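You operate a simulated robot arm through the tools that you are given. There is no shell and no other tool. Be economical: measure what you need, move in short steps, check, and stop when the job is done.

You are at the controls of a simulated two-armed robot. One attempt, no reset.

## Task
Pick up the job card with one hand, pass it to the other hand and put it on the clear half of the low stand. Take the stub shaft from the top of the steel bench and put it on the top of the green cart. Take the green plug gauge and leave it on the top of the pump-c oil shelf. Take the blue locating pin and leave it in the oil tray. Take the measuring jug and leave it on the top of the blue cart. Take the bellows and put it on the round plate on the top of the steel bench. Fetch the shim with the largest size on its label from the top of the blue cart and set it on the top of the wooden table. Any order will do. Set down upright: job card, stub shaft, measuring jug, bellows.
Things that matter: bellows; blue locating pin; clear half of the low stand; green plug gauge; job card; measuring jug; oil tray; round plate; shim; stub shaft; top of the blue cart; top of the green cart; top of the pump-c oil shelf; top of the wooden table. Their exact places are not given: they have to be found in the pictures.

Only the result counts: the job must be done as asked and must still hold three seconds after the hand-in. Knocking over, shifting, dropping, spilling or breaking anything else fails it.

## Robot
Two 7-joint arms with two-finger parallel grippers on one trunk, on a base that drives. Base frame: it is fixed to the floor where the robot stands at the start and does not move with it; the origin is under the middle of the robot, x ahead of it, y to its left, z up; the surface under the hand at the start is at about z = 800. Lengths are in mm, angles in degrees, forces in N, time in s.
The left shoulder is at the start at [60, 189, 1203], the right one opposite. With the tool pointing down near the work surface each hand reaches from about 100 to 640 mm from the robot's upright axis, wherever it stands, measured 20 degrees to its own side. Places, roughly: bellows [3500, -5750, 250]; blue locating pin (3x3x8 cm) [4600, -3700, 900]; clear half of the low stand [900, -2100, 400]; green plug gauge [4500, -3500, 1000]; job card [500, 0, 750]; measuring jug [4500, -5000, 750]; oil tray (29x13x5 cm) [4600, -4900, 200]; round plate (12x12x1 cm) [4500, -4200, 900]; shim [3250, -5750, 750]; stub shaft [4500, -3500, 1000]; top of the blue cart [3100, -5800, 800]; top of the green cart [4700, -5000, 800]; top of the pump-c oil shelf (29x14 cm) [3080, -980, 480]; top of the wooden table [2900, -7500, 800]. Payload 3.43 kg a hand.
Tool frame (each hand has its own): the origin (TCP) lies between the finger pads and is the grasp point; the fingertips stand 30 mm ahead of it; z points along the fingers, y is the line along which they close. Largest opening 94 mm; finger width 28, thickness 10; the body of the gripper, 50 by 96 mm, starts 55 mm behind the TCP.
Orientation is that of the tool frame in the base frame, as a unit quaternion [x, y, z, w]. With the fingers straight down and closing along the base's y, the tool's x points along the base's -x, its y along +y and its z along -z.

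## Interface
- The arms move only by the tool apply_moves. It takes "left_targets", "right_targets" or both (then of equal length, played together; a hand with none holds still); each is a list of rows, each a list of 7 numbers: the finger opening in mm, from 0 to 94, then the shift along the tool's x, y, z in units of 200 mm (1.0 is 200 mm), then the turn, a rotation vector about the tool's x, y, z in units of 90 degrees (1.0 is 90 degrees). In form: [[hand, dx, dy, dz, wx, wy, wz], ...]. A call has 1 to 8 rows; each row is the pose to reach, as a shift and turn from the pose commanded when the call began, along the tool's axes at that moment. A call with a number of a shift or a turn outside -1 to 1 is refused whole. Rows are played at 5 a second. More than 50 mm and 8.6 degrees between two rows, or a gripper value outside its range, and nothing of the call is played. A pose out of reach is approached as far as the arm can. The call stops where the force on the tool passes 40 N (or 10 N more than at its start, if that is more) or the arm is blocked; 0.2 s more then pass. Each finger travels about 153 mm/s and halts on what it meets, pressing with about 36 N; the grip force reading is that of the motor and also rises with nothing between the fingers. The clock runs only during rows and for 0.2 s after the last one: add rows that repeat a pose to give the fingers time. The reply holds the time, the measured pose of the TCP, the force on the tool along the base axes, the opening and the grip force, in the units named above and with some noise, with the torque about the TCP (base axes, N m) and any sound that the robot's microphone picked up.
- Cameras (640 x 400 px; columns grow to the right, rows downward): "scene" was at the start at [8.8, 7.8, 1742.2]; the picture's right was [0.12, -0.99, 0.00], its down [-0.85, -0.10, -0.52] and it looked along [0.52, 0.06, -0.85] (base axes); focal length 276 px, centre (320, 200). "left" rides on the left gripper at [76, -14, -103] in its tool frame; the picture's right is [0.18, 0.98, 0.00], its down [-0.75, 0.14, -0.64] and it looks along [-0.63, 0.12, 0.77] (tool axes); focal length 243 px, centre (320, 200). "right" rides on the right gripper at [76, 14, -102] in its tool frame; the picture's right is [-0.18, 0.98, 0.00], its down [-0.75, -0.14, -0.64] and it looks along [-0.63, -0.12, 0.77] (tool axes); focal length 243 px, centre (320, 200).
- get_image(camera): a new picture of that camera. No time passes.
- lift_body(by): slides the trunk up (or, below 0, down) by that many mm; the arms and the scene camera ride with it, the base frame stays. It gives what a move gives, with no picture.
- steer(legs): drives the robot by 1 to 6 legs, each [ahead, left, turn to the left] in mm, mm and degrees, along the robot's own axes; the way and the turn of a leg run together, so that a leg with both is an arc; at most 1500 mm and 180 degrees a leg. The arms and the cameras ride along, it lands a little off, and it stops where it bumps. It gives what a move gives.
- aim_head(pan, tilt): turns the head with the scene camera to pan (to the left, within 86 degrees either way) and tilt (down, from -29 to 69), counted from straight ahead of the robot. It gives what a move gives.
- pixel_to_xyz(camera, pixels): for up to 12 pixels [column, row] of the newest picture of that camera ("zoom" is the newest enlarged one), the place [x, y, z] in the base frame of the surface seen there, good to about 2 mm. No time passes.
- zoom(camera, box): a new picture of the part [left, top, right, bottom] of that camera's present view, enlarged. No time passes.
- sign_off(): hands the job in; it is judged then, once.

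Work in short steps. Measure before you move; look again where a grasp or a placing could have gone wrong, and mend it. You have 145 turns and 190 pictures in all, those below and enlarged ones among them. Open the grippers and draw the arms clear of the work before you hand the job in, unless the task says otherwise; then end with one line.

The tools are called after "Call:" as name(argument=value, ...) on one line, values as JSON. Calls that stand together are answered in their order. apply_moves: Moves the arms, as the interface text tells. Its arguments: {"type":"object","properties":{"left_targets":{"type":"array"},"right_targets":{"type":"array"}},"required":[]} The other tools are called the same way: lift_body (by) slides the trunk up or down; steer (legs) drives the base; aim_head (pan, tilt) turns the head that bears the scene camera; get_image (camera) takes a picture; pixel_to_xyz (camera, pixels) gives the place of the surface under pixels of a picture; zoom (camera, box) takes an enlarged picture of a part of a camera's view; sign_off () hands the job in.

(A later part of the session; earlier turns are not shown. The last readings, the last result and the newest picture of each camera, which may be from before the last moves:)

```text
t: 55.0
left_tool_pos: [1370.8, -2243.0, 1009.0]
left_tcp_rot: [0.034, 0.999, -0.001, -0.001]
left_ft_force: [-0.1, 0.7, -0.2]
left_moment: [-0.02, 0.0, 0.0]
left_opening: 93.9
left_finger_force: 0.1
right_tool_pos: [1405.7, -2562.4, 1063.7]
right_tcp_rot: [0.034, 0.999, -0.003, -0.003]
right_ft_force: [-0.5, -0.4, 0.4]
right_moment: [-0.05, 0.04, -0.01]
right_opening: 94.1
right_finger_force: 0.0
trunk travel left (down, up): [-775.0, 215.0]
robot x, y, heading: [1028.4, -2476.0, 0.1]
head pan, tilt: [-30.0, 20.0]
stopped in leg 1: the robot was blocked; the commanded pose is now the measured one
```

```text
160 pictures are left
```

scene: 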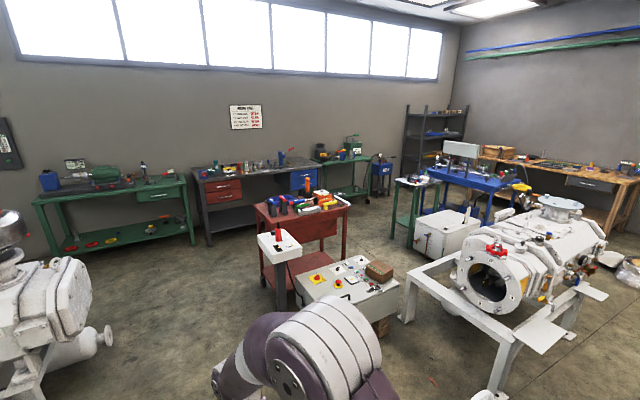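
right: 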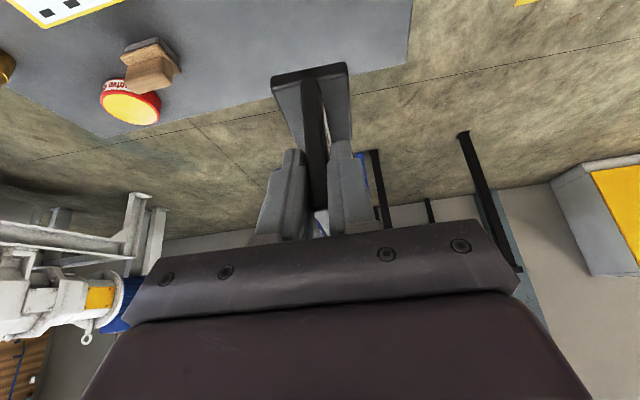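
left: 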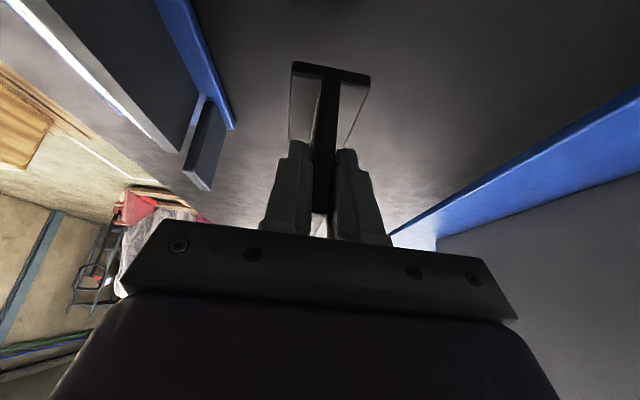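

The drive was blocked twice, and I may have touched the stand's side. I look down-left at the stand, and to the right.

Call:
aim_head(pan=80, tilt=55)

Call:
get_image(camera="scene")

Call:
aim_head(pan=-80, tilt=50)

Call:
get_image(camera="scene")

```text
t: 56.9
left_tool_pos: [1367.8, -2244.6, 1010.6]
left_tcp_rot: [0.034, 0.999, 0.0, 0.001]
left_ft_force: [0.2, -0.5, 0.0]
left_moment: [-0.01, 0.01, 0.02]
left_opening: 94.2
left_finger_force: 0.0
right_tool_pos: [1400.8, -2564.9, 1065.8]
right_tcp_rot: [0.034, 0.999, 0.0, -0.001]
right_ft_force: [0.1, 0.4, 0.4]
right_moment: [0.0, 0.0, -0.01]
right_opening: 94.1
right_finger_force: 0.1
trunk travel left (down, up): [-775.0, 215.0]
robot x, y, heading: [1033.3, -2476.2, 0.2]
head pan, tilt: [80.0, 55.0]
```

```text
159 pictures are left
```

scene: 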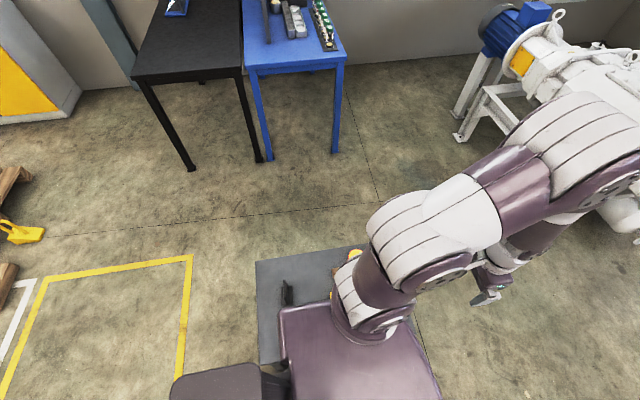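

```text
t: 59.3
left_tool_pos: [1367.6, -2245.0, 1009.8]
left_tcp_rot: [0.033, 0.999, 0.0, 0.001]
left_ft_force: [0.2, -0.7, 0.3]
left_moment: [-0.03, -0.02, 0.0]
left_opening: 94.1
left_finger_force: 0.1
right_tool_pos: [1401.1, -2564.5, 1065.3]
right_tcp_rot: [0.034, 0.999, -0.001, -0.001]
right_ft_force: [0.5, 0.3, 0.4]
right_moment: [0.03, 0.0, -0.01]
right_opening: 93.9
right_finger_force: 0.1
trunk travel left (down, up): [-775.0, 215.0]
robot x, y, heading: [1032.6, -2470.9, 0.2]
head pan, tilt: [-80.0, 50.0]
```

```text
158 pictures are left
```

scene: 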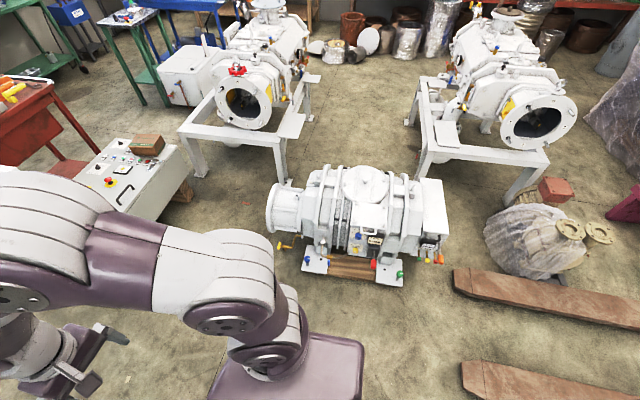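

The card still stands. I measure the stand edge side and the blower's near edge before moving sideways.

Call:
pixel_to_xyz(camera="scene", pixels=[[305, 270], [350, 278], [400, 283], [280, 245], [465, 285], [465, 370], [180, 220], [20, 180], [130, 180], [205, 170]])

Call:
steer(legs=[[0, -120, 0]])

Call:
aim_head(pan=86, tilt=60)

Call:
get_image(camera="scene")

```text
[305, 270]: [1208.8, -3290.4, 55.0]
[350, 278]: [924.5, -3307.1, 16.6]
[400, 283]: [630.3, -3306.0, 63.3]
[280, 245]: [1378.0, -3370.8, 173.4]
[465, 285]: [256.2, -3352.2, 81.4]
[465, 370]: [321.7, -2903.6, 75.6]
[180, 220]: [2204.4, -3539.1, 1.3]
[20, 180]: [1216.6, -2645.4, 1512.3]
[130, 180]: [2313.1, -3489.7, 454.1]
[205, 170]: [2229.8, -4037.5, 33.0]
```

```text
t: 60.6
left_tool_pos: [1367.3, -2364.0, 1009.6]
left_tcp_rot: [0.034, 0.999, 0.0, 0.002]
left_ft_force: [0.4, -0.2, -0.6]
left_moment: [-0.01, 0.02, -0.02]
left_opening: 94.1
left_finger_force: 0.0
right_tool_pos: [1402.4, -2685.6, 1065.3]
right_tcp_rot: [0.032, 0.999, -0.001, 0.0]
right_ft_force: [-0.9, 0.2, -0.1]
right_moment: [-0.02, 0.0, 0.0]
right_opening: 93.9
right_finger_force: 0.0
trunk travel left (down, up): [-775.0, 215.0]
robot x, y, heading: [1029.0, -2596.9, -0.1]
head pan, tilt: [-80.0, 50.0]
```

```text
t: 63.1
left_tool_pos: [1368.2, -2364.7, 1010.0]
left_tcp_rot: [0.034, 0.999, 0.0, 0.001]
left_ft_force: [0.1, 0.7, 0.2]
left_moment: [0.01, -0.04, -0.02]
left_opening: 94.1
left_finger_force: 0.0
right_tool_pos: [1402.0, -2685.3, 1064.9]
right_tcp_rot: [0.033, 0.999, 0.0, -0.001]
right_ft_force: [-0.1, 0.2, 0.0]
right_moment: [0.04, -0.01, 0.03]
right_opening: 94.3
right_finger_force: 0.0
trunk travel left (down, up): [-775.0, 215.0]
robot x, y, heading: [1026.1, -2595.1, 0.2]
head pan, tilt: [85.9, 60.0]
```

```text
157 pictures are left
```

scene: 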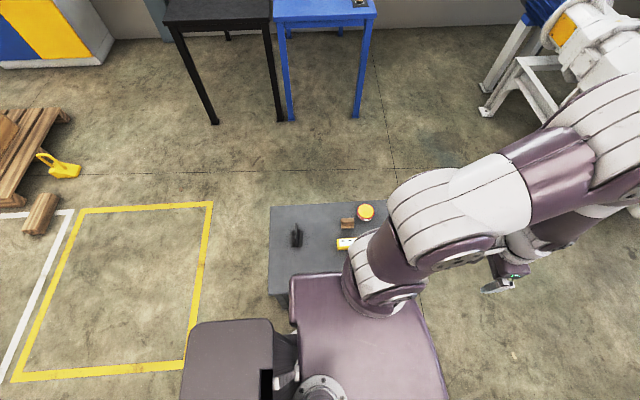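

I check the stand's and card's present positions.

Call:
pixel_to_xyz(camera="scene", pixels=[[271, 207], [272, 255], [297, 228], [297, 245], [345, 203], [366, 212]])

Call:
zoom(camera="scene", box=[260, 190, 400, 300])

```text
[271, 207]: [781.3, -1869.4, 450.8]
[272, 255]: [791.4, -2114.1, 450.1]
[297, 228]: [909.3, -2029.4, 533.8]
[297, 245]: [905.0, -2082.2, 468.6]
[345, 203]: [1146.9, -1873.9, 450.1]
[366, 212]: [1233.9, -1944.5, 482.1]
```

```text
3.64 times, centred on (330, 245) of scene
```

zoom: 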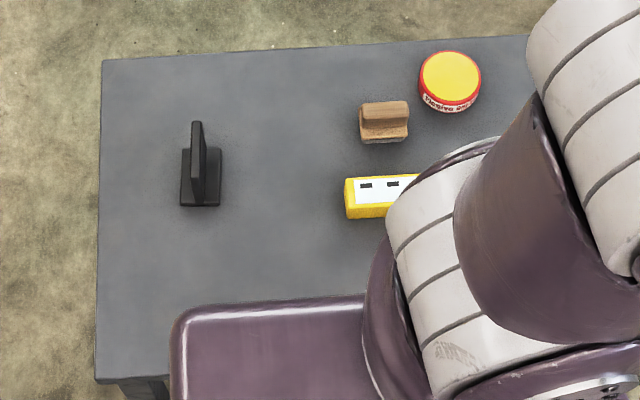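

The stand and card haven't moved. I drive on between pump C and the pedestal.

Call:
steer(legs=[[600, 0, 0], [700, 200, 0], [750, 0, 0]])

Call:
aim_head(pan=-45, tilt=30)

Call:
get_image(camera="scene")

Call:
aim_head(pan=0, tilt=25)

Call:
get_image(camera="scene")

```text
t: 73.6
left_tool_pos: [3384.0, -2109.2, 1009.8]
left_tcp_rot: [0.011, 1.0, 0.0, 0.002]
left_ft_force: [-0.7, -1.2, -0.3]
left_moment: [-0.01, -0.01, -0.02]
left_opening: 93.9
left_finger_force: 0.2
right_tool_pos: [3434.7, -2427.2, 1065.3]
right_tcp_rot: [0.01, 1.0, 0.0, 0.0]
right_ft_force: [0.8, -0.6, 0.5]
right_moment: [0.01, -0.01, 0.01]
right_opening: 94.1
right_finger_force: 0.1
trunk travel left (down, up): [-775.0, 215.0]
robot x, y, heading: [3059.7, -2354.4, 2.9]
head pan, tilt: [85.9, 60.0]
```

```text
t: 75.8
left_tool_pos: [3384.9, -2107.8, 1010.5]
left_tcp_rot: [0.01, 1.0, 0.0, 0.001]
left_ft_force: [0.6, -0.6, 0.0]
left_moment: [-0.01, 0.0, -0.01]
left_opening: 94.1
left_finger_force: 0.1
right_tool_pos: [3434.3, -2427.3, 1064.9]
right_tcp_rot: [0.009, 1.0, -0.001, -0.001]
right_ft_force: [-0.5, 0.3, 0.3]
right_moment: [0.02, 0.02, 0.01]
right_opening: 93.8
right_finger_force: 0.1
trunk travel left (down, up): [-775.0, 215.0]
robot x, y, heading: [3056.9, -2351.3, 2.9]
head pan, tilt: [-45.0, 30.0]
```

```text
155 pictures are left
```

scene: 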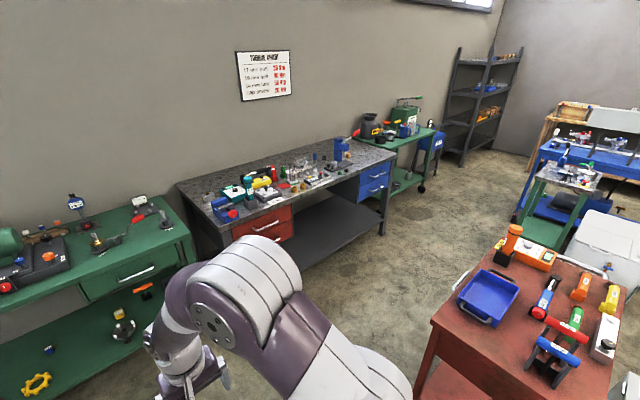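

```text
t: 76.9
left_tool_pos: [3385.0, -2108.6, 1010.3]
left_tcp_rot: [0.01, 1.0, 0.0, 0.001]
left_ft_force: [0.4, 0.0, -1.0]
left_moment: [-0.03, 0.0, -0.01]
left_opening: 94.0
left_finger_force: 0.2
right_tool_pos: [3435.2, -2427.9, 1065.8]
right_tcp_rot: [0.01, 1.0, -0.002, 0.0]
right_ft_force: [0.7, -0.2, 0.3]
right_moment: [0.0, -0.02, -0.01]
right_opening: 94.0
right_finger_force: 0.1
trunk travel left (down, up): [-775.0, 215.0]
robot x, y, heading: [3057.7, -2354.7, 3.0]
head pan, tilt: [0.0, 25.0]
```

```text
154 pictures are left
```

scene: 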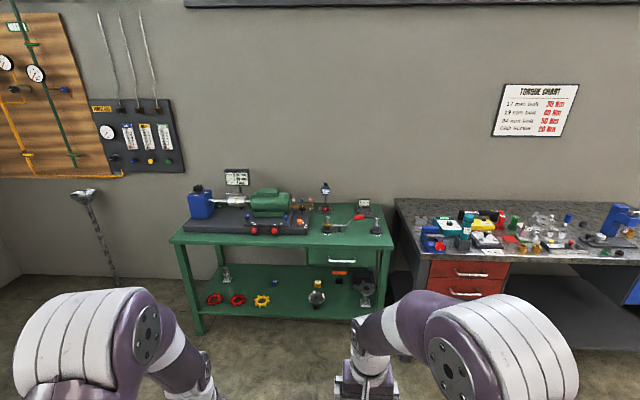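

Steel bench is at right. I measure its edge and zoom in on its items.

Call:
pixel_to_xyz(camera="scene", pixels=[[428, 252], [600, 252], [397, 203], [460, 235], [375, 240]])

Call:
zoom(camera="scene", box=[400, 180, 640, 270])

```text
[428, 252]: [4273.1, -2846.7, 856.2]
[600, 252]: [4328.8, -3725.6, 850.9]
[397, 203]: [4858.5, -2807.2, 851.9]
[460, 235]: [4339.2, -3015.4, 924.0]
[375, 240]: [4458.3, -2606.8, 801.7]
```

```text
2.67 times, centred on (520, 225) of scene
```

zoom: 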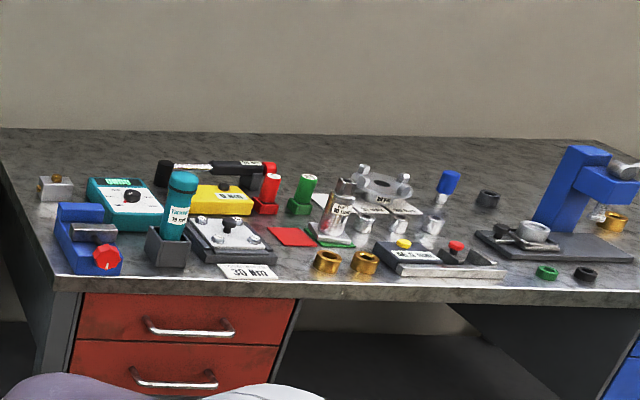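

I drive ahead to about x=3740 and look at the red cart before strafing right.

Call:
steer(legs=[[680, -60, -3]])

Call:
aim_head(pan=-75, tilt=40)

Call:
get_image(camera="scene")

```text
t: 80.5
left_tool_pos: [4056.6, -2171.7, 1010.0]
left_tcp_rot: [0.038, 0.999, -0.001, 0.001]
left_ft_force: [0.9, 0.4, 0.1]
left_moment: [0.0, 0.01, 0.0]
left_opening: 94.2
left_finger_force: 0.1
right_tool_pos: [4091.2, -2492.0, 1065.9]
right_tcp_rot: [0.037, 0.999, 0.0, -0.002]
right_ft_force: [0.4, 0.9, 0.1]
right_moment: [-0.01, -0.01, -0.02]
right_opening: 93.9
right_finger_force: 0.0
trunk travel left (down, up): [-775.0, 215.0]
robot x, y, heading: [3722.1, -2399.5, -0.0]
head pan, tilt: [0.0, 25.0]
```

```text
t: 82.0
left_tool_pos: [4057.2, -2171.2, 1010.8]
left_tcp_rot: [0.037, 0.999, 0.0, 0.0]
left_ft_force: [-0.2, -0.1, -0.5]
left_moment: [0.03, 0.02, 0.01]
left_opening: 94.2
left_finger_force: 0.0
right_tool_pos: [4089.7, -2491.6, 1065.8]
right_tcp_rot: [0.036, 0.999, -0.001, -0.001]
right_ft_force: [0.6, -1.0, 0.9]
right_moment: [-0.02, 0.02, 0.0]
right_opening: 94.0
right_finger_force: 0.0
trunk travel left (down, up): [-775.0, 215.0]
robot x, y, heading: [3720.5, -2397.3, -0.2]
head pan, tilt: [-75.0, 40.0]
```

```text
152 pictures are left
```

scene: 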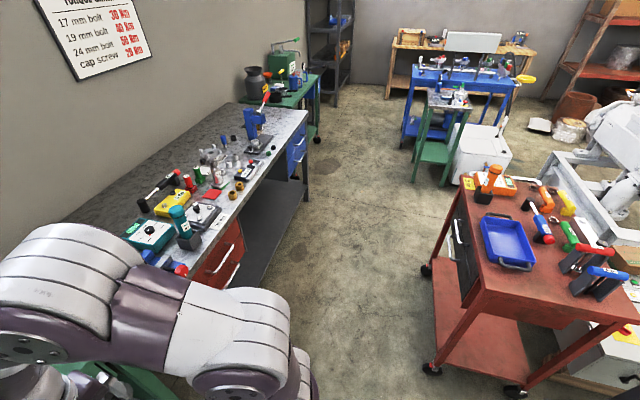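

I measure the red cart edges, the other carts and the floor points.

Call:
pixel_to_xyz(camera="scene", pixels=[[434, 366], [462, 185], [430, 265], [285, 245], [307, 113], [320, 135], [412, 175], [430, 95], [418, 75], [402, 138], [455, 75], [452, 180]])

Call:
zoom(camera="scene", box=[240, 20, 560, 200])

Call:
zoom(camera="scene", box=[110, 95, 310, 285])

```text
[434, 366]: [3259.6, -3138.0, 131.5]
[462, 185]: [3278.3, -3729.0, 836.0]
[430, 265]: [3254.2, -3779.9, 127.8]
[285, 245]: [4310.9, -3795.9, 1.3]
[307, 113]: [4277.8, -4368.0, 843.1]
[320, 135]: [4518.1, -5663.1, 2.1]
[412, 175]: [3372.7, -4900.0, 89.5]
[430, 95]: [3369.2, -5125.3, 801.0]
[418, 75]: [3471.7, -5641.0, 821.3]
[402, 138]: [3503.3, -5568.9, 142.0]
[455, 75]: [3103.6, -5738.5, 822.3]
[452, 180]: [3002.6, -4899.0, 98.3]
```

```text
2.00 times, centred on (400, 110) of scene
```

zoom: 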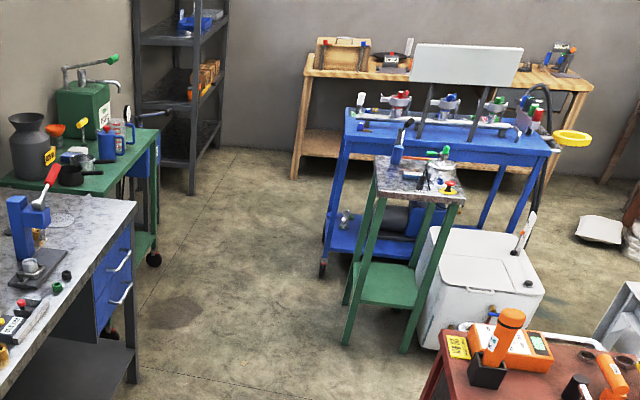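

```text
2.11 times, centred on (210, 190) of scene
```

zoom: 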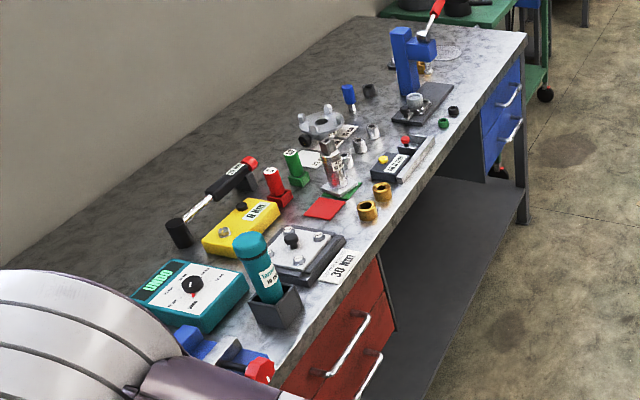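

The corridor between the red cart (x<3280) and the bench (x>4280) is wide. I strafe to y≈-3450.

Call:
steer(legs=[[0, -1050, 0]])

Call:
aim_head(pan=0, tilt=45)

Call:
get_image(camera="scene")

```text
t: 87.5
left_tool_pos: [4054.3, -3233.2, 1010.2]
left_tcp_rot: [0.038, 0.999, 0.0, 0.001]
left_ft_force: [0.0, 0.0, 0.3]
left_moment: [-0.02, -0.01, -0.02]
left_opening: 93.5
left_finger_force: 0.1
right_tool_pos: [4087.8, -3551.9, 1066.3]
right_tcp_rot: [0.038, 0.999, 0.0, -0.001]
right_ft_force: [0.4, -0.5, -0.4]
right_moment: [-0.02, -0.04, -0.01]
right_opening: 93.9
right_finger_force: 0.1
trunk travel left (down, up): [-775.0, 215.0]
robot x, y, heading: [3714.6, -3457.5, -0.4]
head pan, tilt: [-75.0, 40.0]
```

```text
t: 88.9
left_tool_pos: [4054.3, -3232.0, 1009.0]
left_tcp_rot: [0.038, 0.999, 0.0, 0.001]
left_ft_force: [-0.6, -0.3, -0.1]
left_moment: [-0.03, 0.01, -0.02]
left_opening: 94.0
left_finger_force: 0.0
right_tool_pos: [4086.0, -3553.2, 1066.4]
right_tcp_rot: [0.037, 0.999, -0.001, -0.001]
right_ft_force: [0.2, -0.4, 0.7]
right_moment: [-0.03, -0.01, 0.01]
right_opening: 94.0
right_finger_force: 0.0
trunk travel left (down, up): [-775.0, 215.0]
robot x, y, heading: [3714.7, -3457.4, -0.3]
head pan, tilt: [0.0, 45.0]
```

```text
149 pictures are left
```

scene: 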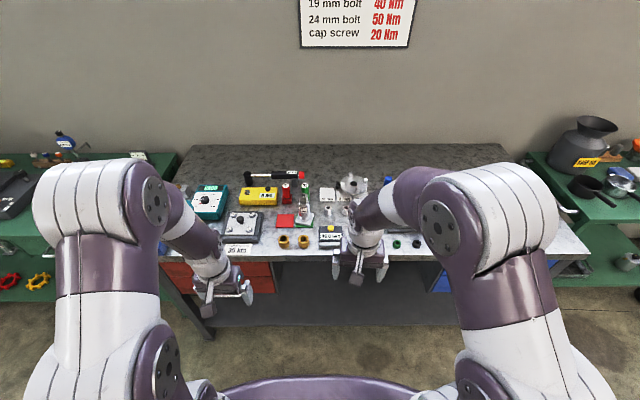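

I raise the trunk 100, drive ahead 170, and zoom in on the bench items.

Call:
lift_body(by=100)

Call:
steer(legs=[[170, -100, 0]])

Call:
aim_head(pan=0, tilt=52)

Call:
get_image(camera="scene")

Call:
zoom(camera="scene", box=[180, 140, 480, 270])

```text
t: 90.3
left_tool_pos: [4055.0, -3233.7, 1110.0]
left_tcp_rot: [0.037, 0.999, -0.001, 0.001]
left_ft_force: [-0.7, 0.7, 0.2]
left_moment: [0.0, 0.01, -0.02]
left_opening: 93.9
left_finger_force: 0.0
right_tool_pos: [4085.3, -3553.3, 1164.8]
right_tcp_rot: [0.036, 0.999, -0.002, -0.001]
right_ft_force: [-0.3, 0.6, 0.1]
right_moment: [0.03, 0.02, -0.01]
right_opening: 94.0
right_finger_force: 0.1
trunk travel left (down, up): [-875.0, 115.0]
robot x, y, heading: [3718.4, -3461.1, -0.4]
head pan, tilt: [0.0, 45.0]
```

```text
t: 91.8
left_tool_pos: [4222.7, -3332.6, 1110.1]
left_tcp_rot: [0.041, 0.999, -0.001, 0.002]
left_ft_force: [-1.0, 1.1, 0.2]
left_moment: [0.01, 0.01, 0.03]
left_opening: 94.1
left_finger_force: 0.1
right_tool_pos: [4255.3, -3652.2, 1165.8]
right_tcp_rot: [0.039, 0.999, -0.001, 0.0]
right_ft_force: [-0.4, -0.2, 0.4]
right_moment: [0.0, -0.04, -0.01]
right_opening: 94.0
right_finger_force: 0.2
trunk travel left (down, up): [-875.0, 115.0]
robot x, y, heading: [3881.9, -3554.7, -0.4]
head pan, tilt: [0.0, 45.0]
```

```text
t: 92.5
left_tool_pos: [4225.3, -3332.6, 1111.6]
left_tcp_rot: [0.04, 0.999, -0.001, 0.001]
left_ft_force: [0.1, 0.3, 0.1]
left_moment: [0.02, 0.02, 0.01]
left_opening: 94.0
left_finger_force: 0.0
right_tool_pos: [4254.7, -3654.1, 1164.7]
right_tcp_rot: [0.04, 0.999, -0.001, -0.001]
right_ft_force: [-0.5, -0.5, -0.5]
right_moment: [0.03, 0.02, -0.04]
right_opening: 94.2
right_finger_force: 0.0
trunk travel left (down, up): [-875.0, 115.0]
robot x, y, heading: [3880.8, -3557.9, -0.5]
head pan, tilt: [0.0, 52.0]
```

```text
148 pictures are left
```

scene: 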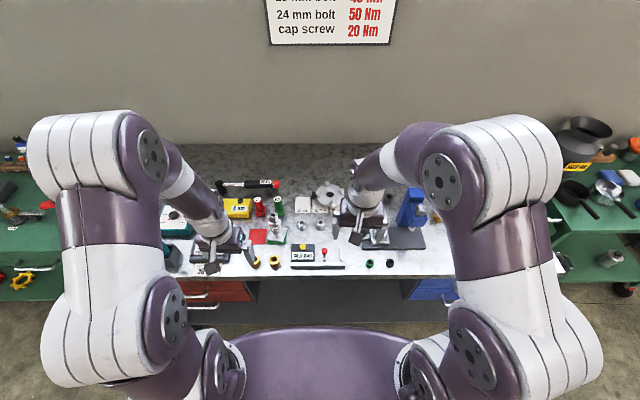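

```text
2.13 times, centred on (330, 205) of scene
```

zoom: 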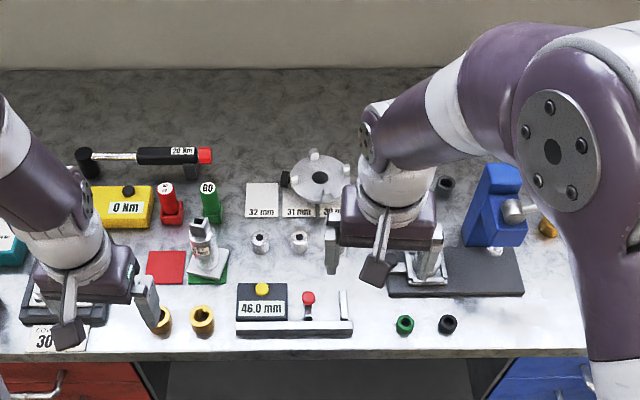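

I zoom in closer on the cluster of gauges and the shaft.

Call:
zoom(camera="scene", box=[235, 175, 345, 280])

Call:
get_image(camera="left")

Call:
get_image(camera="right")

```text
3.81 times, centred on (290, 228) of scene
```

zoom: 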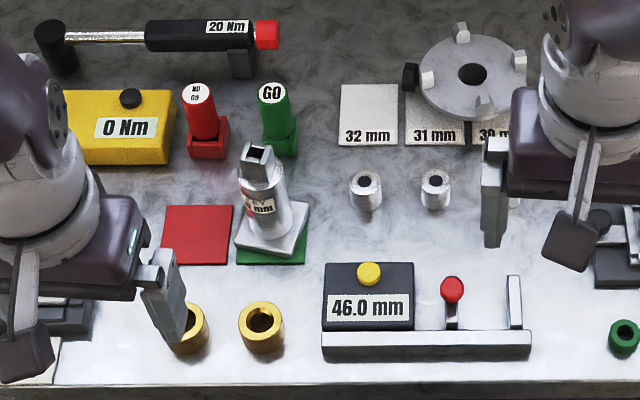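

```text
145 pictures are left
```

left: 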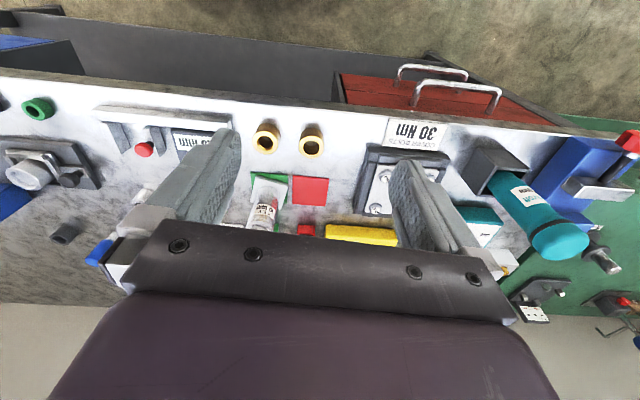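

```text
144 pictures are left
```

right: 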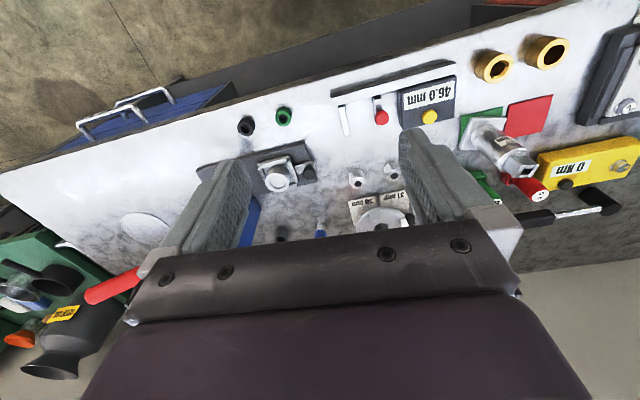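

The stub shaft stands on the green pad (square flange, square top), and the GO gauge is behind it. I measure both and the blue pin.

Call:
pixel_to_xyz(camera="zoom", pixels=[[258, 152], [250, 170], [262, 195], [285, 190], [237, 245], [276, 250], [305, 205], [270, 92], [276, 125], [280, 148], [272, 150], [294, 138]])

Call:
pixel_to_xyz(camera="right", pixels=[[320, 226], [320, 235], [150, 230], [120, 225], [170, 240], [145, 215]])

Call:
zoom(camera="right", box=[220, 110, 560, 250])

```text
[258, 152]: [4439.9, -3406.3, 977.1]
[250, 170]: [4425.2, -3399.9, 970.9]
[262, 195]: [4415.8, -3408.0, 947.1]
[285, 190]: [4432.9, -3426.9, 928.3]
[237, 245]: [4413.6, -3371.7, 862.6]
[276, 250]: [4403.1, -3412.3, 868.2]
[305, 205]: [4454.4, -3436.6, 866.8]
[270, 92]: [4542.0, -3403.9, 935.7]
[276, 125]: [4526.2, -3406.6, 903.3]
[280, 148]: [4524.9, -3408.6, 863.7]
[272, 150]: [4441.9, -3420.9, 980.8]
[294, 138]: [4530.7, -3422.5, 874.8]
```

```text
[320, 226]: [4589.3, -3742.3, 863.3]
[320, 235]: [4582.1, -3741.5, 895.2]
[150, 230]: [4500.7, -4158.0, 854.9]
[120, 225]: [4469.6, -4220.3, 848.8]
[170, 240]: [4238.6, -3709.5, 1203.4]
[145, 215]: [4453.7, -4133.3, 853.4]
```

```text
1.88 times, centred on (390, 180) of right
```

zoom: 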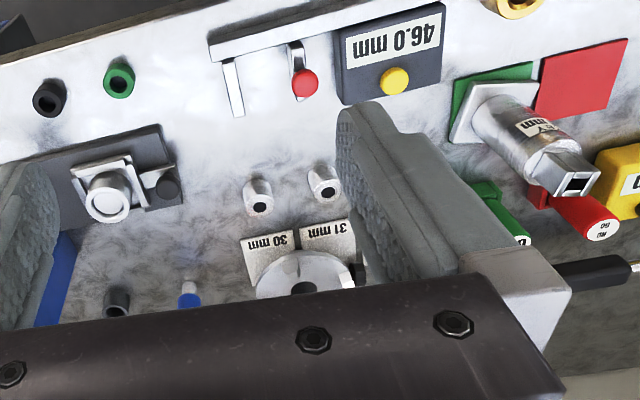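

The stub shaft stands at about (4432,-3409) with its top at z≈980, and the blue pin is at about (4585,-3742). I drive 120 closer to reach both and look with both hand cameras.

Call:
steer(legs=[[120, 0, 0]])

Call:
aim_head(pan=0, tilt=60)

Call:
get_image(camera="left")

Call:
get_image(camera="right")

Call:
get_image(camera="scene")

```text
t: 93.8
left_tool_pos: [4344.2, -3333.9, 1109.4]
left_tcp_rot: [0.041, 0.999, -0.001, 0.001]
left_ft_force: [-0.1, 0.7, 0.2]
left_moment: [0.01, 0.03, 0.04]
left_opening: 93.8
left_finger_force: 0.1
right_tool_pos: [4373.7, -3655.0, 1165.4]
right_tcp_rot: [0.039, 0.999, -0.001, 0.0]
right_ft_force: [-0.4, 0.1, -0.1]
right_moment: [0.03, -0.02, 0.0]
right_opening: 93.9
right_finger_force: 0.1
trunk travel left (down, up): [-875.0, 115.0]
robot x, y, heading: [4006.3, -3558.2, -0.3]
head pan, tilt: [0.0, 52.0]
```

```text
t: 94.5
left_tool_pos: [4345.0, -3333.3, 1108.8]
left_tcp_rot: [0.041, 0.999, 0.0, 0.001]
left_ft_force: [0.0, -0.1, -0.1]
left_moment: [-0.01, 0.05, 0.01]
left_opening: 93.8
left_finger_force: 0.2
right_tool_pos: [4374.7, -3654.9, 1165.2]
right_tcp_rot: [0.041, 0.999, -0.001, -0.002]
right_ft_force: [0.2, -0.3, -0.1]
right_moment: [0.0, 0.03, 0.0]
right_opening: 94.0
right_finger_force: 0.0
trunk travel left (down, up): [-875.0, 115.0]
robot x, y, heading: [4003.4, -3559.3, -0.4]
head pan, tilt: [0.0, 60.0]
```

```text
142 pictures are left
```

left: 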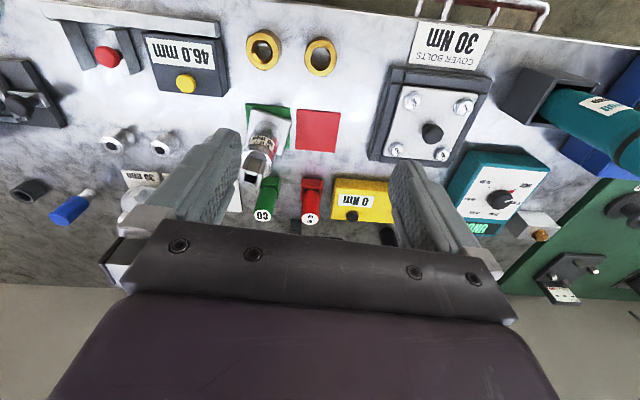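

```text
141 pictures are left
```

right: 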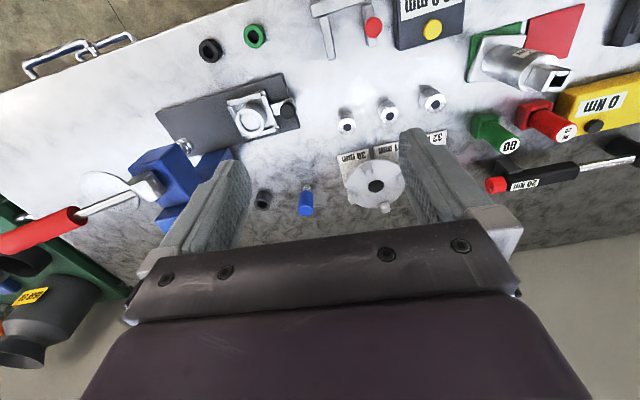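

```text
140 pictures are left
```

scene: 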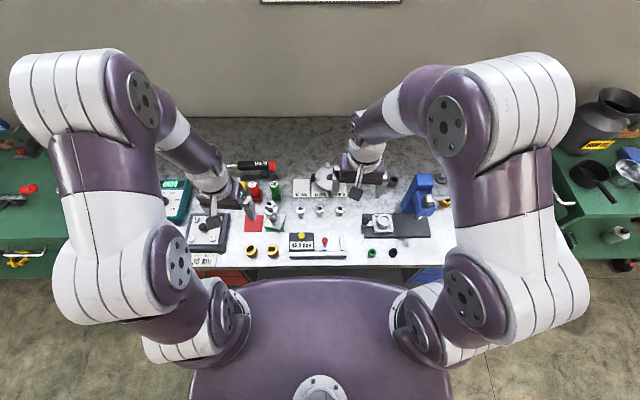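

I measure the pin from the right camera and the shaft from the left.

Call:
pixel_to_xyz(camera="right", pixels=[[306, 190], [306, 200], [306, 212], [300, 200], [312, 200], [308, 186], [262, 198]])

Call:
pixel_to_xyz(camera="left", pixels=[[270, 125], [278, 130], [262, 142], [255, 165], [252, 180], [247, 157], [266, 160], [265, 215], [266, 200], [258, 195], [285, 120]])

Call:
zoom(camera="left", box=[220, 80, 360, 230])

Call:
zoom(camera="right", box=[240, 150, 380, 240])

```text
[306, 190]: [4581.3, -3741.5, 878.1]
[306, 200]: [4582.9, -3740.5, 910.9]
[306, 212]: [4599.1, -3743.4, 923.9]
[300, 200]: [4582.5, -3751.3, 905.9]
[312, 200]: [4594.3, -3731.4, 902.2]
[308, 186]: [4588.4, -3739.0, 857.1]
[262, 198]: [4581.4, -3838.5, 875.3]
```

```text
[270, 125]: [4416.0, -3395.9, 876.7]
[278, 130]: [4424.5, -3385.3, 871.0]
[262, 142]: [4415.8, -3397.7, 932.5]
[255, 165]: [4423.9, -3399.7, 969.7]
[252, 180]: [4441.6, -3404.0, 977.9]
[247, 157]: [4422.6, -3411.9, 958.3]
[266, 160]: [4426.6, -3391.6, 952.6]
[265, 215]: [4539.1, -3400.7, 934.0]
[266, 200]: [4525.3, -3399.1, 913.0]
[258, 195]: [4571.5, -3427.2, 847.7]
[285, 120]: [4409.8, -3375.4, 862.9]
```

```text
2.67 times, centred on (290, 155) of left
```

zoom: 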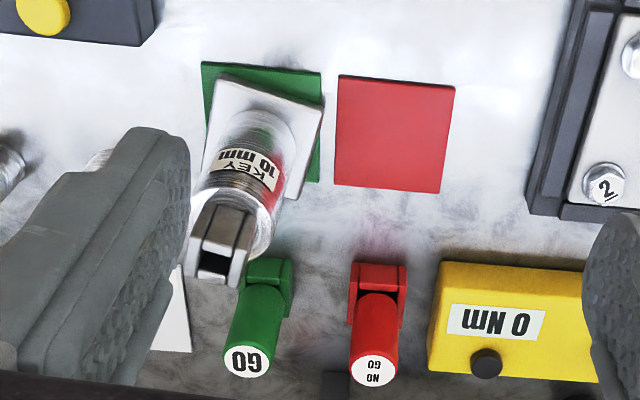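

```text
4.44 times, centred on (310, 195) of right
```

zoom: 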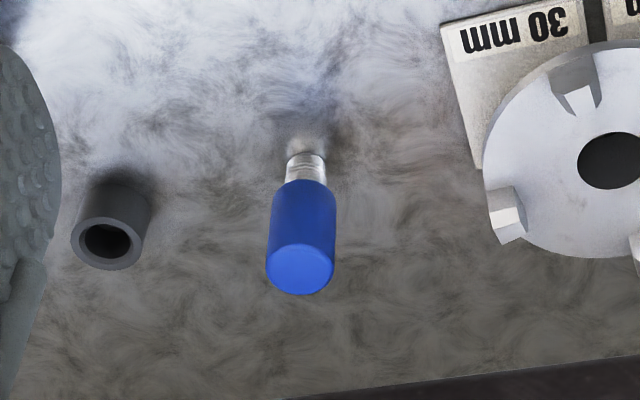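

The shaft centre is at about (4436,-3407) and the pin at about (4594,-3741) with its blue body z 875–925. The left hand goes over and down around the shaft; the right hand moves towards the pin, high up.

Call:
apply_moves(left_targets=[[94, -0.161, -0.111, 0, 0, 0, 0], [94, -0.322, -0.222, 0, 0, 0, 0], [94, -0.483, -0.332, 0, 0, 0, 0], [94, -0.483, -0.332, 0.2, 0, 0, 0], [94, -0.483, -0.332, 0.4, 0, 0, 0], [94, -0.483, -0.332, 0.4, 0, 0, 0], [94, -0.483, -0.332, 0.4, 0, 0, 0]], right_targets=[[94, -0.2, -0.07, 0, 0, 0, 0], [94, -0.4, -0.14, 0, 0, 0, 0], [94, -0.6, -0.21, 0, 0, 0, 0], [94, -0.8, -0.28, 0, 0, 0, 0], [94, -1.0, -0.34, 0, 0, 0, 0], [94, -1.0, -0.34, 0.2, 0, 0, 0], [94, -1.0, -0.34, 0.4, 0, 0, 0]])

Call:
get_image(camera="left")

Call:
get_image(camera="right")

```text
t: 96.1
left_tool_pos: [4435.5, -3409.3, 1031.5]
left_tcp_rot: [0.041, 0.999, 0.0, 0.001]
left_ft_force: [-0.4, 0.3, 0.4]
left_moment: [-0.02, -0.01, 0.04]
left_opening: 94.1
left_finger_force: 0.0
right_tool_pos: [4569.6, -3739.4, 1080.5]
right_tcp_rot: [0.04, 0.999, -0.001, -0.002]
right_ft_force: [0.6, -0.2, -0.7]
right_moment: [-0.02, 0.06, -0.02]
right_opening: 94.0
right_finger_force: 0.2
right hand out of reach, approached as far as the arm can: row 5
trunk travel left (down, up): [-875.0, 115.0]
robot x, y, heading: [3998.8, -3557.3, -0.5]
head pan, tilt: [0.0, 60.0]
```

```text
137 pictures are left
```

left: 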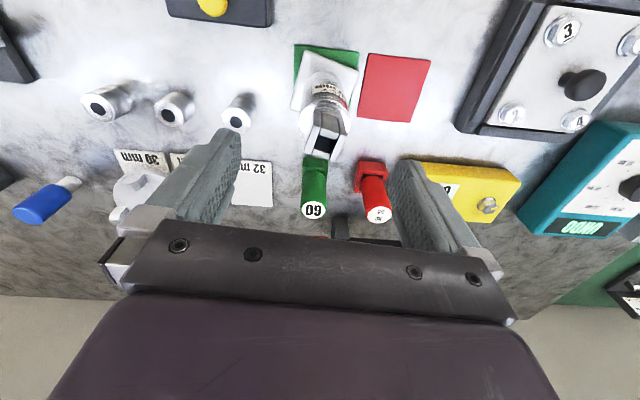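

```text
136 pictures are left
```

right: 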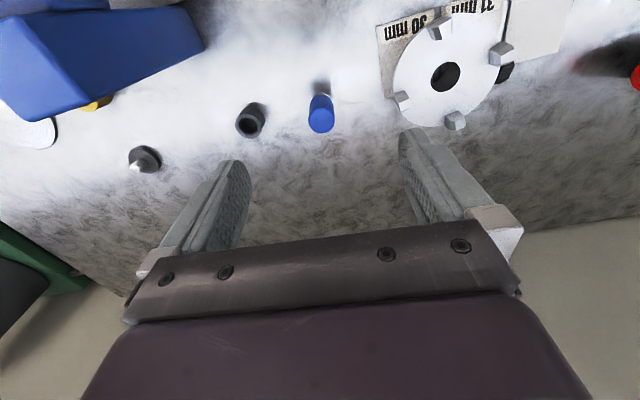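

I measure the chuck edge beside the pin and the shaft's faces once more.

Call:
pixel_to_xyz(camera="right", pixels=[[400, 98], [392, 85], [405, 115], [320, 118], [312, 108], [330, 108], [320, 100], [250, 118]])

Call:
pixel_to_xyz(camera="left", pixels=[[325, 82], [325, 100], [305, 118], [346, 118], [325, 145], [312, 210], [313, 175]])

```text
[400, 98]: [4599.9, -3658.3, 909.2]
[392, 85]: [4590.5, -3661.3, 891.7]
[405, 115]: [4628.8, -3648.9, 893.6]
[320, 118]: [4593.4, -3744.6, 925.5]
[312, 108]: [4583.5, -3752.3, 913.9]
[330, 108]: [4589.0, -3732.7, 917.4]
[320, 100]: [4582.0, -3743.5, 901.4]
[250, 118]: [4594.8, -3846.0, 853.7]
```

```text
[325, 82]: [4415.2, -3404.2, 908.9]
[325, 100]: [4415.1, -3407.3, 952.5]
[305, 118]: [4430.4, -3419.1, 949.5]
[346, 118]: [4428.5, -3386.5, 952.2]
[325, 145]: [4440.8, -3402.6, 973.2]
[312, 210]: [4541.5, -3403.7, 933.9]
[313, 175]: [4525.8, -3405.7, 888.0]
```

The shaft is centred at (4435,-3405) and the pin at (4593,-3743). Both hands go down and close.

Call:
apply_moves(left_targets=[[94, 0, 0.01, 0.2, 0, 0, 0], [94, 0, 0.015, 0.4, 0, 0, 0], [94, 0, 0.015, 0.465, 0, 0, 0], [94, 0, 0.015, 0.465, 0, 0, 0], [94, 0, 0.015, 0.465, 0, 0, 0], [0, 0, 0.015, 0.465, 0, 0, 0], [0, 0, 0.015, 0.465, 0, 0, 0], [0, 0, 0.015, 0.465, 0, 0, 0]], right_targets=[[60, -0.118, -0.0086, 0.2, 0, 0, 0], [60, -0.118, -0.0086, 0.4, 0, 0, 0], [60, -0.118, -0.0086, 0.6, 0, 0, 0], [60, -0.118, -0.0086, 0.8, 0, 0, 0], [60, -0.118, -0.0086, 0.89, 0, 0, 0], [0, -0.118, -0.0086, 0.89, 0, 0, 0], [0, -0.118, -0.0086, 0.89, 0, 0, 0], [0, -0.118, -0.0086, 0.89, 0, 0, 0]])

Call:
get_image(camera="left")

Call:
get_image(camera="right")

```text
t: 97.9
left_tool_pos: [4435.7, -3405.3, 934.1]
left_tcp_rot: [0.041, 0.999, 0.0, 0.002]
left_ft_force: [-0.9, 1.1, -0.9]
left_moment: [0.0, -0.02, -0.02]
left_opening: 41.4
left_finger_force: 36.3
right_tool_pos: [4590.0, -3743.4, 908.4]
right_tcp_rot: [0.04, 0.999, -0.001, -0.001]
right_ft_force: [0.9, -0.3, -0.2]
right_moment: [-0.02, 0.0, -0.04]
right_opening: 29.6
right_finger_force: 35.8
trunk travel left (down, up): [-875.0, 115.0]
robot x, y, heading: [4003.6, -3559.5, -0.7]
head pan, tilt: [0.0, 60.0]
```

```text
135 pictures are left
```

left: 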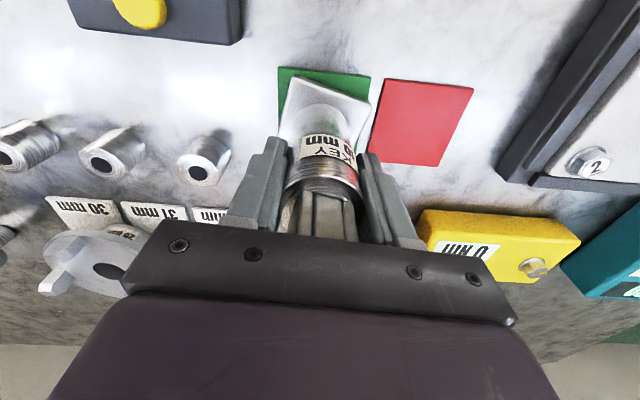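

```text
134 pictures are left
```

right: 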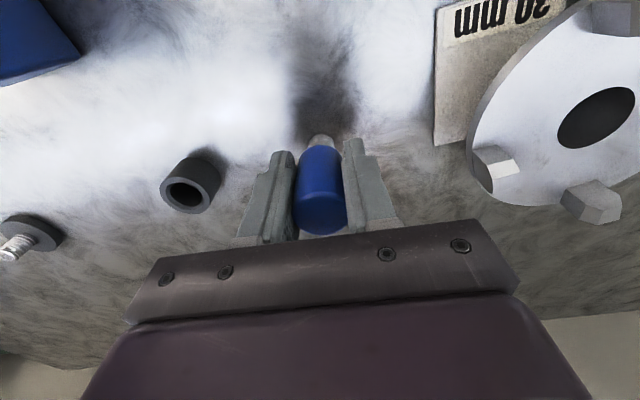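

Both grips hold (41 mm and 30 mm). I lift both straight up and then pull the hands back.

Call:
apply_moves(left_targets=[[0, 0, 0, -0.2, 0, 0, 0], [0, 0, 0, -0.4, 0, 0, 0], [0, 0, 0, -0.6, 0, 0, 0], [0, 0, 0, -0.8, 0, 0, 0], [0, 0.15, 0, -0.9, 0, 0, 0], [0, 0.35, 0, -0.9, 0, 0, 0]], right_targets=[[0, 0, 0, -0.2, 0, 0, 0], [0, 0, 0, -0.4, 0, 0, 0], [0, 0, 0, -0.6, 0, 0, 0], [0, 0.2, 0, -0.75, 0, 0, 0], [0, 0.4, 0, -0.85, 0, 0, 0], [0, 0.6, 0, -0.85, 0, 0, 0]])

Call:
steer(legs=[[-330, 0, 0]])

Call:
aim_head(pan=-55, tilt=35)

Call:
get_image(camera="scene")

```text
t: 99.3
left_tool_pos: [4361.2, -3399.2, 1116.1]
left_tcp_rot: [0.041, 0.999, 0.0, 0.001]
left_ft_force: [0.0, 0.7, -4.8]
left_moment: [-0.02, -0.02, 0.0]
left_opening: 41.2
left_finger_force: 36.3
right_tool_pos: [4468.5, -3730.3, 1080.0]
right_tcp_rot: [0.04, 0.999, -0.001, 0.0]
right_ft_force: [-0.6, 0.4, -0.8]
right_moment: [-0.02, -0.04, -0.01]
right_opening: 29.8
right_finger_force: 36.0
trunk travel left (down, up): [-875.0, 115.0]
robot x, y, heading: [4007.8, -3557.1, -0.7]
head pan, tilt: [0.0, 60.0]
```

```text
t: 101.5
left_tool_pos: [4030.5, -3397.5, 1116.0]
left_tcp_rot: [0.042, 0.999, 0.0, 0.0]
left_ft_force: [1.4, -1.0, -5.7]
left_moment: [-0.02, -0.01, 0.04]
left_opening: 41.3
left_finger_force: 36.6
right_tool_pos: [4137.1, -3728.5, 1079.0]
right_tcp_rot: [0.041, 0.999, -0.001, -0.002]
right_ft_force: [-0.4, 0.6, -1.0]
right_moment: [-0.01, -0.01, 0.03]
right_opening: 29.5
right_finger_force: 35.7
trunk travel left (down, up): [-875.0, 115.0]
robot x, y, heading: [3668.0, -3554.8, -0.5]
head pan, tilt: [0.0, 60.0]
```

```text
t: 102.7
left_tool_pos: [4027.5, -3396.3, 1116.2]
left_tcp_rot: [0.042, 0.999, 0.0, 0.001]
left_ft_force: [0.3, 0.5, -4.9]
left_moment: [-0.06, 0.0, -0.03]
left_opening: 41.5
left_finger_force: 36.0
right_tool_pos: [4136.0, -3727.6, 1079.7]
right_tcp_rot: [0.041, 0.999, 0.0, -0.001]
right_ft_force: [0.7, 0.2, -1.3]
right_moment: [0.04, -0.02, -0.02]
right_opening: 29.9
right_finger_force: 35.9
trunk travel left (down, up): [-875.0, 115.0]
robot x, y, heading: [3672.7, -3555.9, -0.8]
head pan, tilt: [-55.0, 35.0]
```

```text
133 pictures are left
```

scene: 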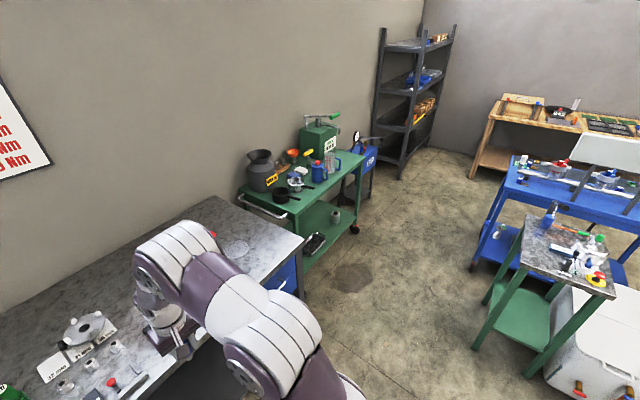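

I measure the green cart and zoom in on it.

Call:
pixel_to_xyz(camera="scene", pixels=[[298, 207], [362, 158], [240, 188], [316, 244], [280, 194], [295, 180], [330, 165], [260, 180], [318, 145], [355, 230], [365, 280], [490, 300]])

Call:
zoom(camera="scene", box=[220, 100, 400, 270])

```text
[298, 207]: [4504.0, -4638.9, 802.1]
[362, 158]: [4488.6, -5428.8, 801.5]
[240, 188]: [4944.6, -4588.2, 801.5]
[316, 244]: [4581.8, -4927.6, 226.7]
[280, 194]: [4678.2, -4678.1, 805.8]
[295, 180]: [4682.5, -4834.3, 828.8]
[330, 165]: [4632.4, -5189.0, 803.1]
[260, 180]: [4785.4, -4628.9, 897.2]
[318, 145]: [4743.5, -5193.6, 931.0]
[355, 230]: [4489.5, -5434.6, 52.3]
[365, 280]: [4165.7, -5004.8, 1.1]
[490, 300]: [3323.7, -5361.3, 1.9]
```

```text
2.35 times, centred on (310, 185) of scene
```

zoom: 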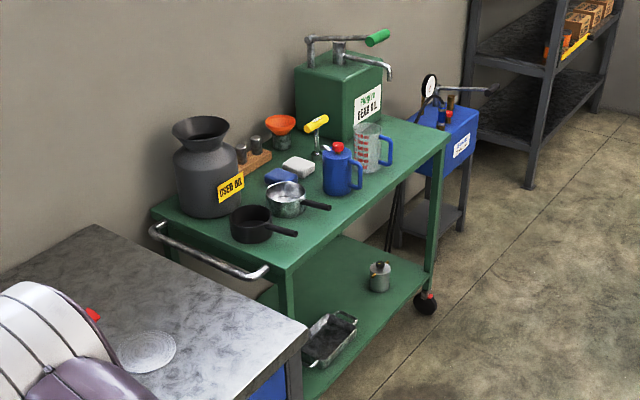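

The measuring jug (red marks, blue handle) is on the green cart, and the oil tray is on its lower shelf at about (4582,-4928). I pull the right hand in and drive along the bench to the cart.

Call:
apply_moves(right_targets=[[0, 0.2, 0, 0, 0, 0, 0], [0, 0.4, 0, 0, 0, 0, 0], [0, 0.6, 0, 0, 0, 0, 0]])

Call:
steer(legs=[[180, 0, 0.7], [0, -1400, 0]])

Call:
aim_head(pan=0, tilt=45)

Call:
get_image(camera="scene")

```text
t: 103.5
left_tool_pos: [4025.9, -3396.3, 1116.3]
left_tcp_rot: [0.042, 0.999, -0.001, 0.001]
left_ft_force: [-0.5, 0.3, -6.4]
left_moment: [0.0, -0.01, -0.02]
left_opening: 41.2
left_finger_force: 35.7
right_tool_pos: [4012.6, -3722.7, 1079.7]
right_tcp_rot: [0.041, 0.999, -0.001, -0.001]
right_ft_force: [-0.4, -0.1, -0.7]
right_moment: [0.01, 0.02, 0.03]
right_opening: 29.4
right_finger_force: 36.7
trunk travel left (down, up): [-875.0, 115.0]
robot x, y, heading: [3666.4, -3555.5, -0.8]
head pan, tilt: [-55.0, 35.0]
```

```text
t: 111.6
left_tool_pos: [4207.5, -4800.2, 1115.4]
left_tcp_rot: [0.033, 0.999, 0.0, 0.002]
left_ft_force: [0.5, -0.6, -5.3]
left_moment: [0.03, 0.0, 0.03]
left_opening: 41.4
left_finger_force: 36.3
right_tool_pos: [4197.5, -5126.3, 1079.7]
right_tcp_rot: [0.033, 0.999, -0.001, -0.002]
right_ft_force: [-0.2, 0.3, -0.8]
right_moment: [-0.04, 0.01, -0.04]
right_opening: 29.4
right_finger_force: 36.2
trunk travel left (down, up): [-875.0, 115.0]
robot x, y, heading: [3851.8, -4964.3, 0.5]
head pan, tilt: [-55.0, 35.0]
```

```text
t: 112.9
left_tool_pos: [4207.0, -4799.8, 1115.5]
left_tcp_rot: [0.033, 0.999, 0.0, 0.001]
left_ft_force: [0.5, -0.3, -5.7]
left_moment: [-0.01, 0.05, -0.01]
left_opening: 41.3
left_finger_force: 36.0
right_tool_pos: [4199.0, -5126.8, 1078.6]
right_tcp_rot: [0.032, 0.999, -0.001, -0.001]
right_ft_force: [0.1, 0.2, -1.5]
right_moment: [0.02, -0.01, 0.0]
right_opening: 29.5
right_finger_force: 35.9
trunk travel left (down, up): [-875.0, 115.0]
robot x, y, heading: [3847.7, -4964.1, 0.0]
head pan, tilt: [0.0, 45.0]
```

```text
131 pictures are left
```

scene: 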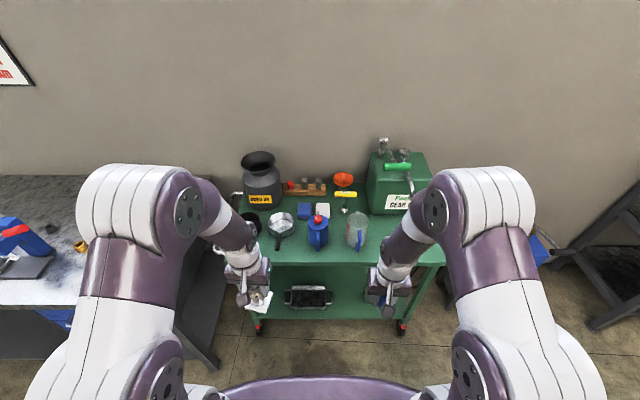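

Call:
zoom(camera="scene", box=[220, 140, 460, 340])

Call:
pixel_to_xyz(camera="scene", pixels=[[287, 262], [400, 262], [278, 245], [280, 222], [318, 236], [318, 217], [357, 243], [357, 220], [357, 250], [290, 295], [330, 295], [310, 303]])

```text
2.00 times, centred on (340, 240) of scene
```

zoom: 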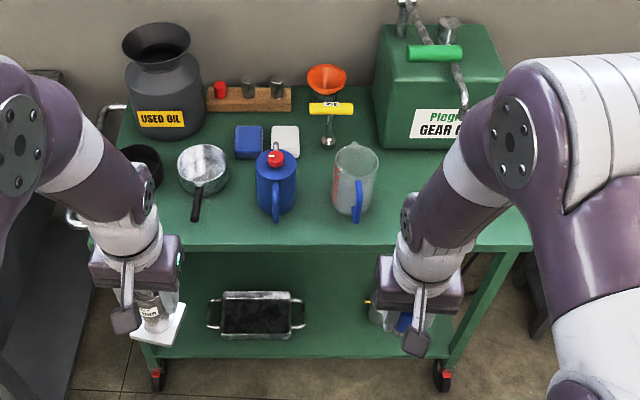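

```text
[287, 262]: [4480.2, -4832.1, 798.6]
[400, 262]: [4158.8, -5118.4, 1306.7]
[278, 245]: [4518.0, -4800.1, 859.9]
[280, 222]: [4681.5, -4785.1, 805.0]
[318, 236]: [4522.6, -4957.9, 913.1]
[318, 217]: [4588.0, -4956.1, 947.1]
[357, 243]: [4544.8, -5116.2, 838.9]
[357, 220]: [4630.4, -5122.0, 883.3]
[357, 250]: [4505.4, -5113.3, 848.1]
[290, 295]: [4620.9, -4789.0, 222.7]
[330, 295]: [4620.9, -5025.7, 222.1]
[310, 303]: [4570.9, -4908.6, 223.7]
```

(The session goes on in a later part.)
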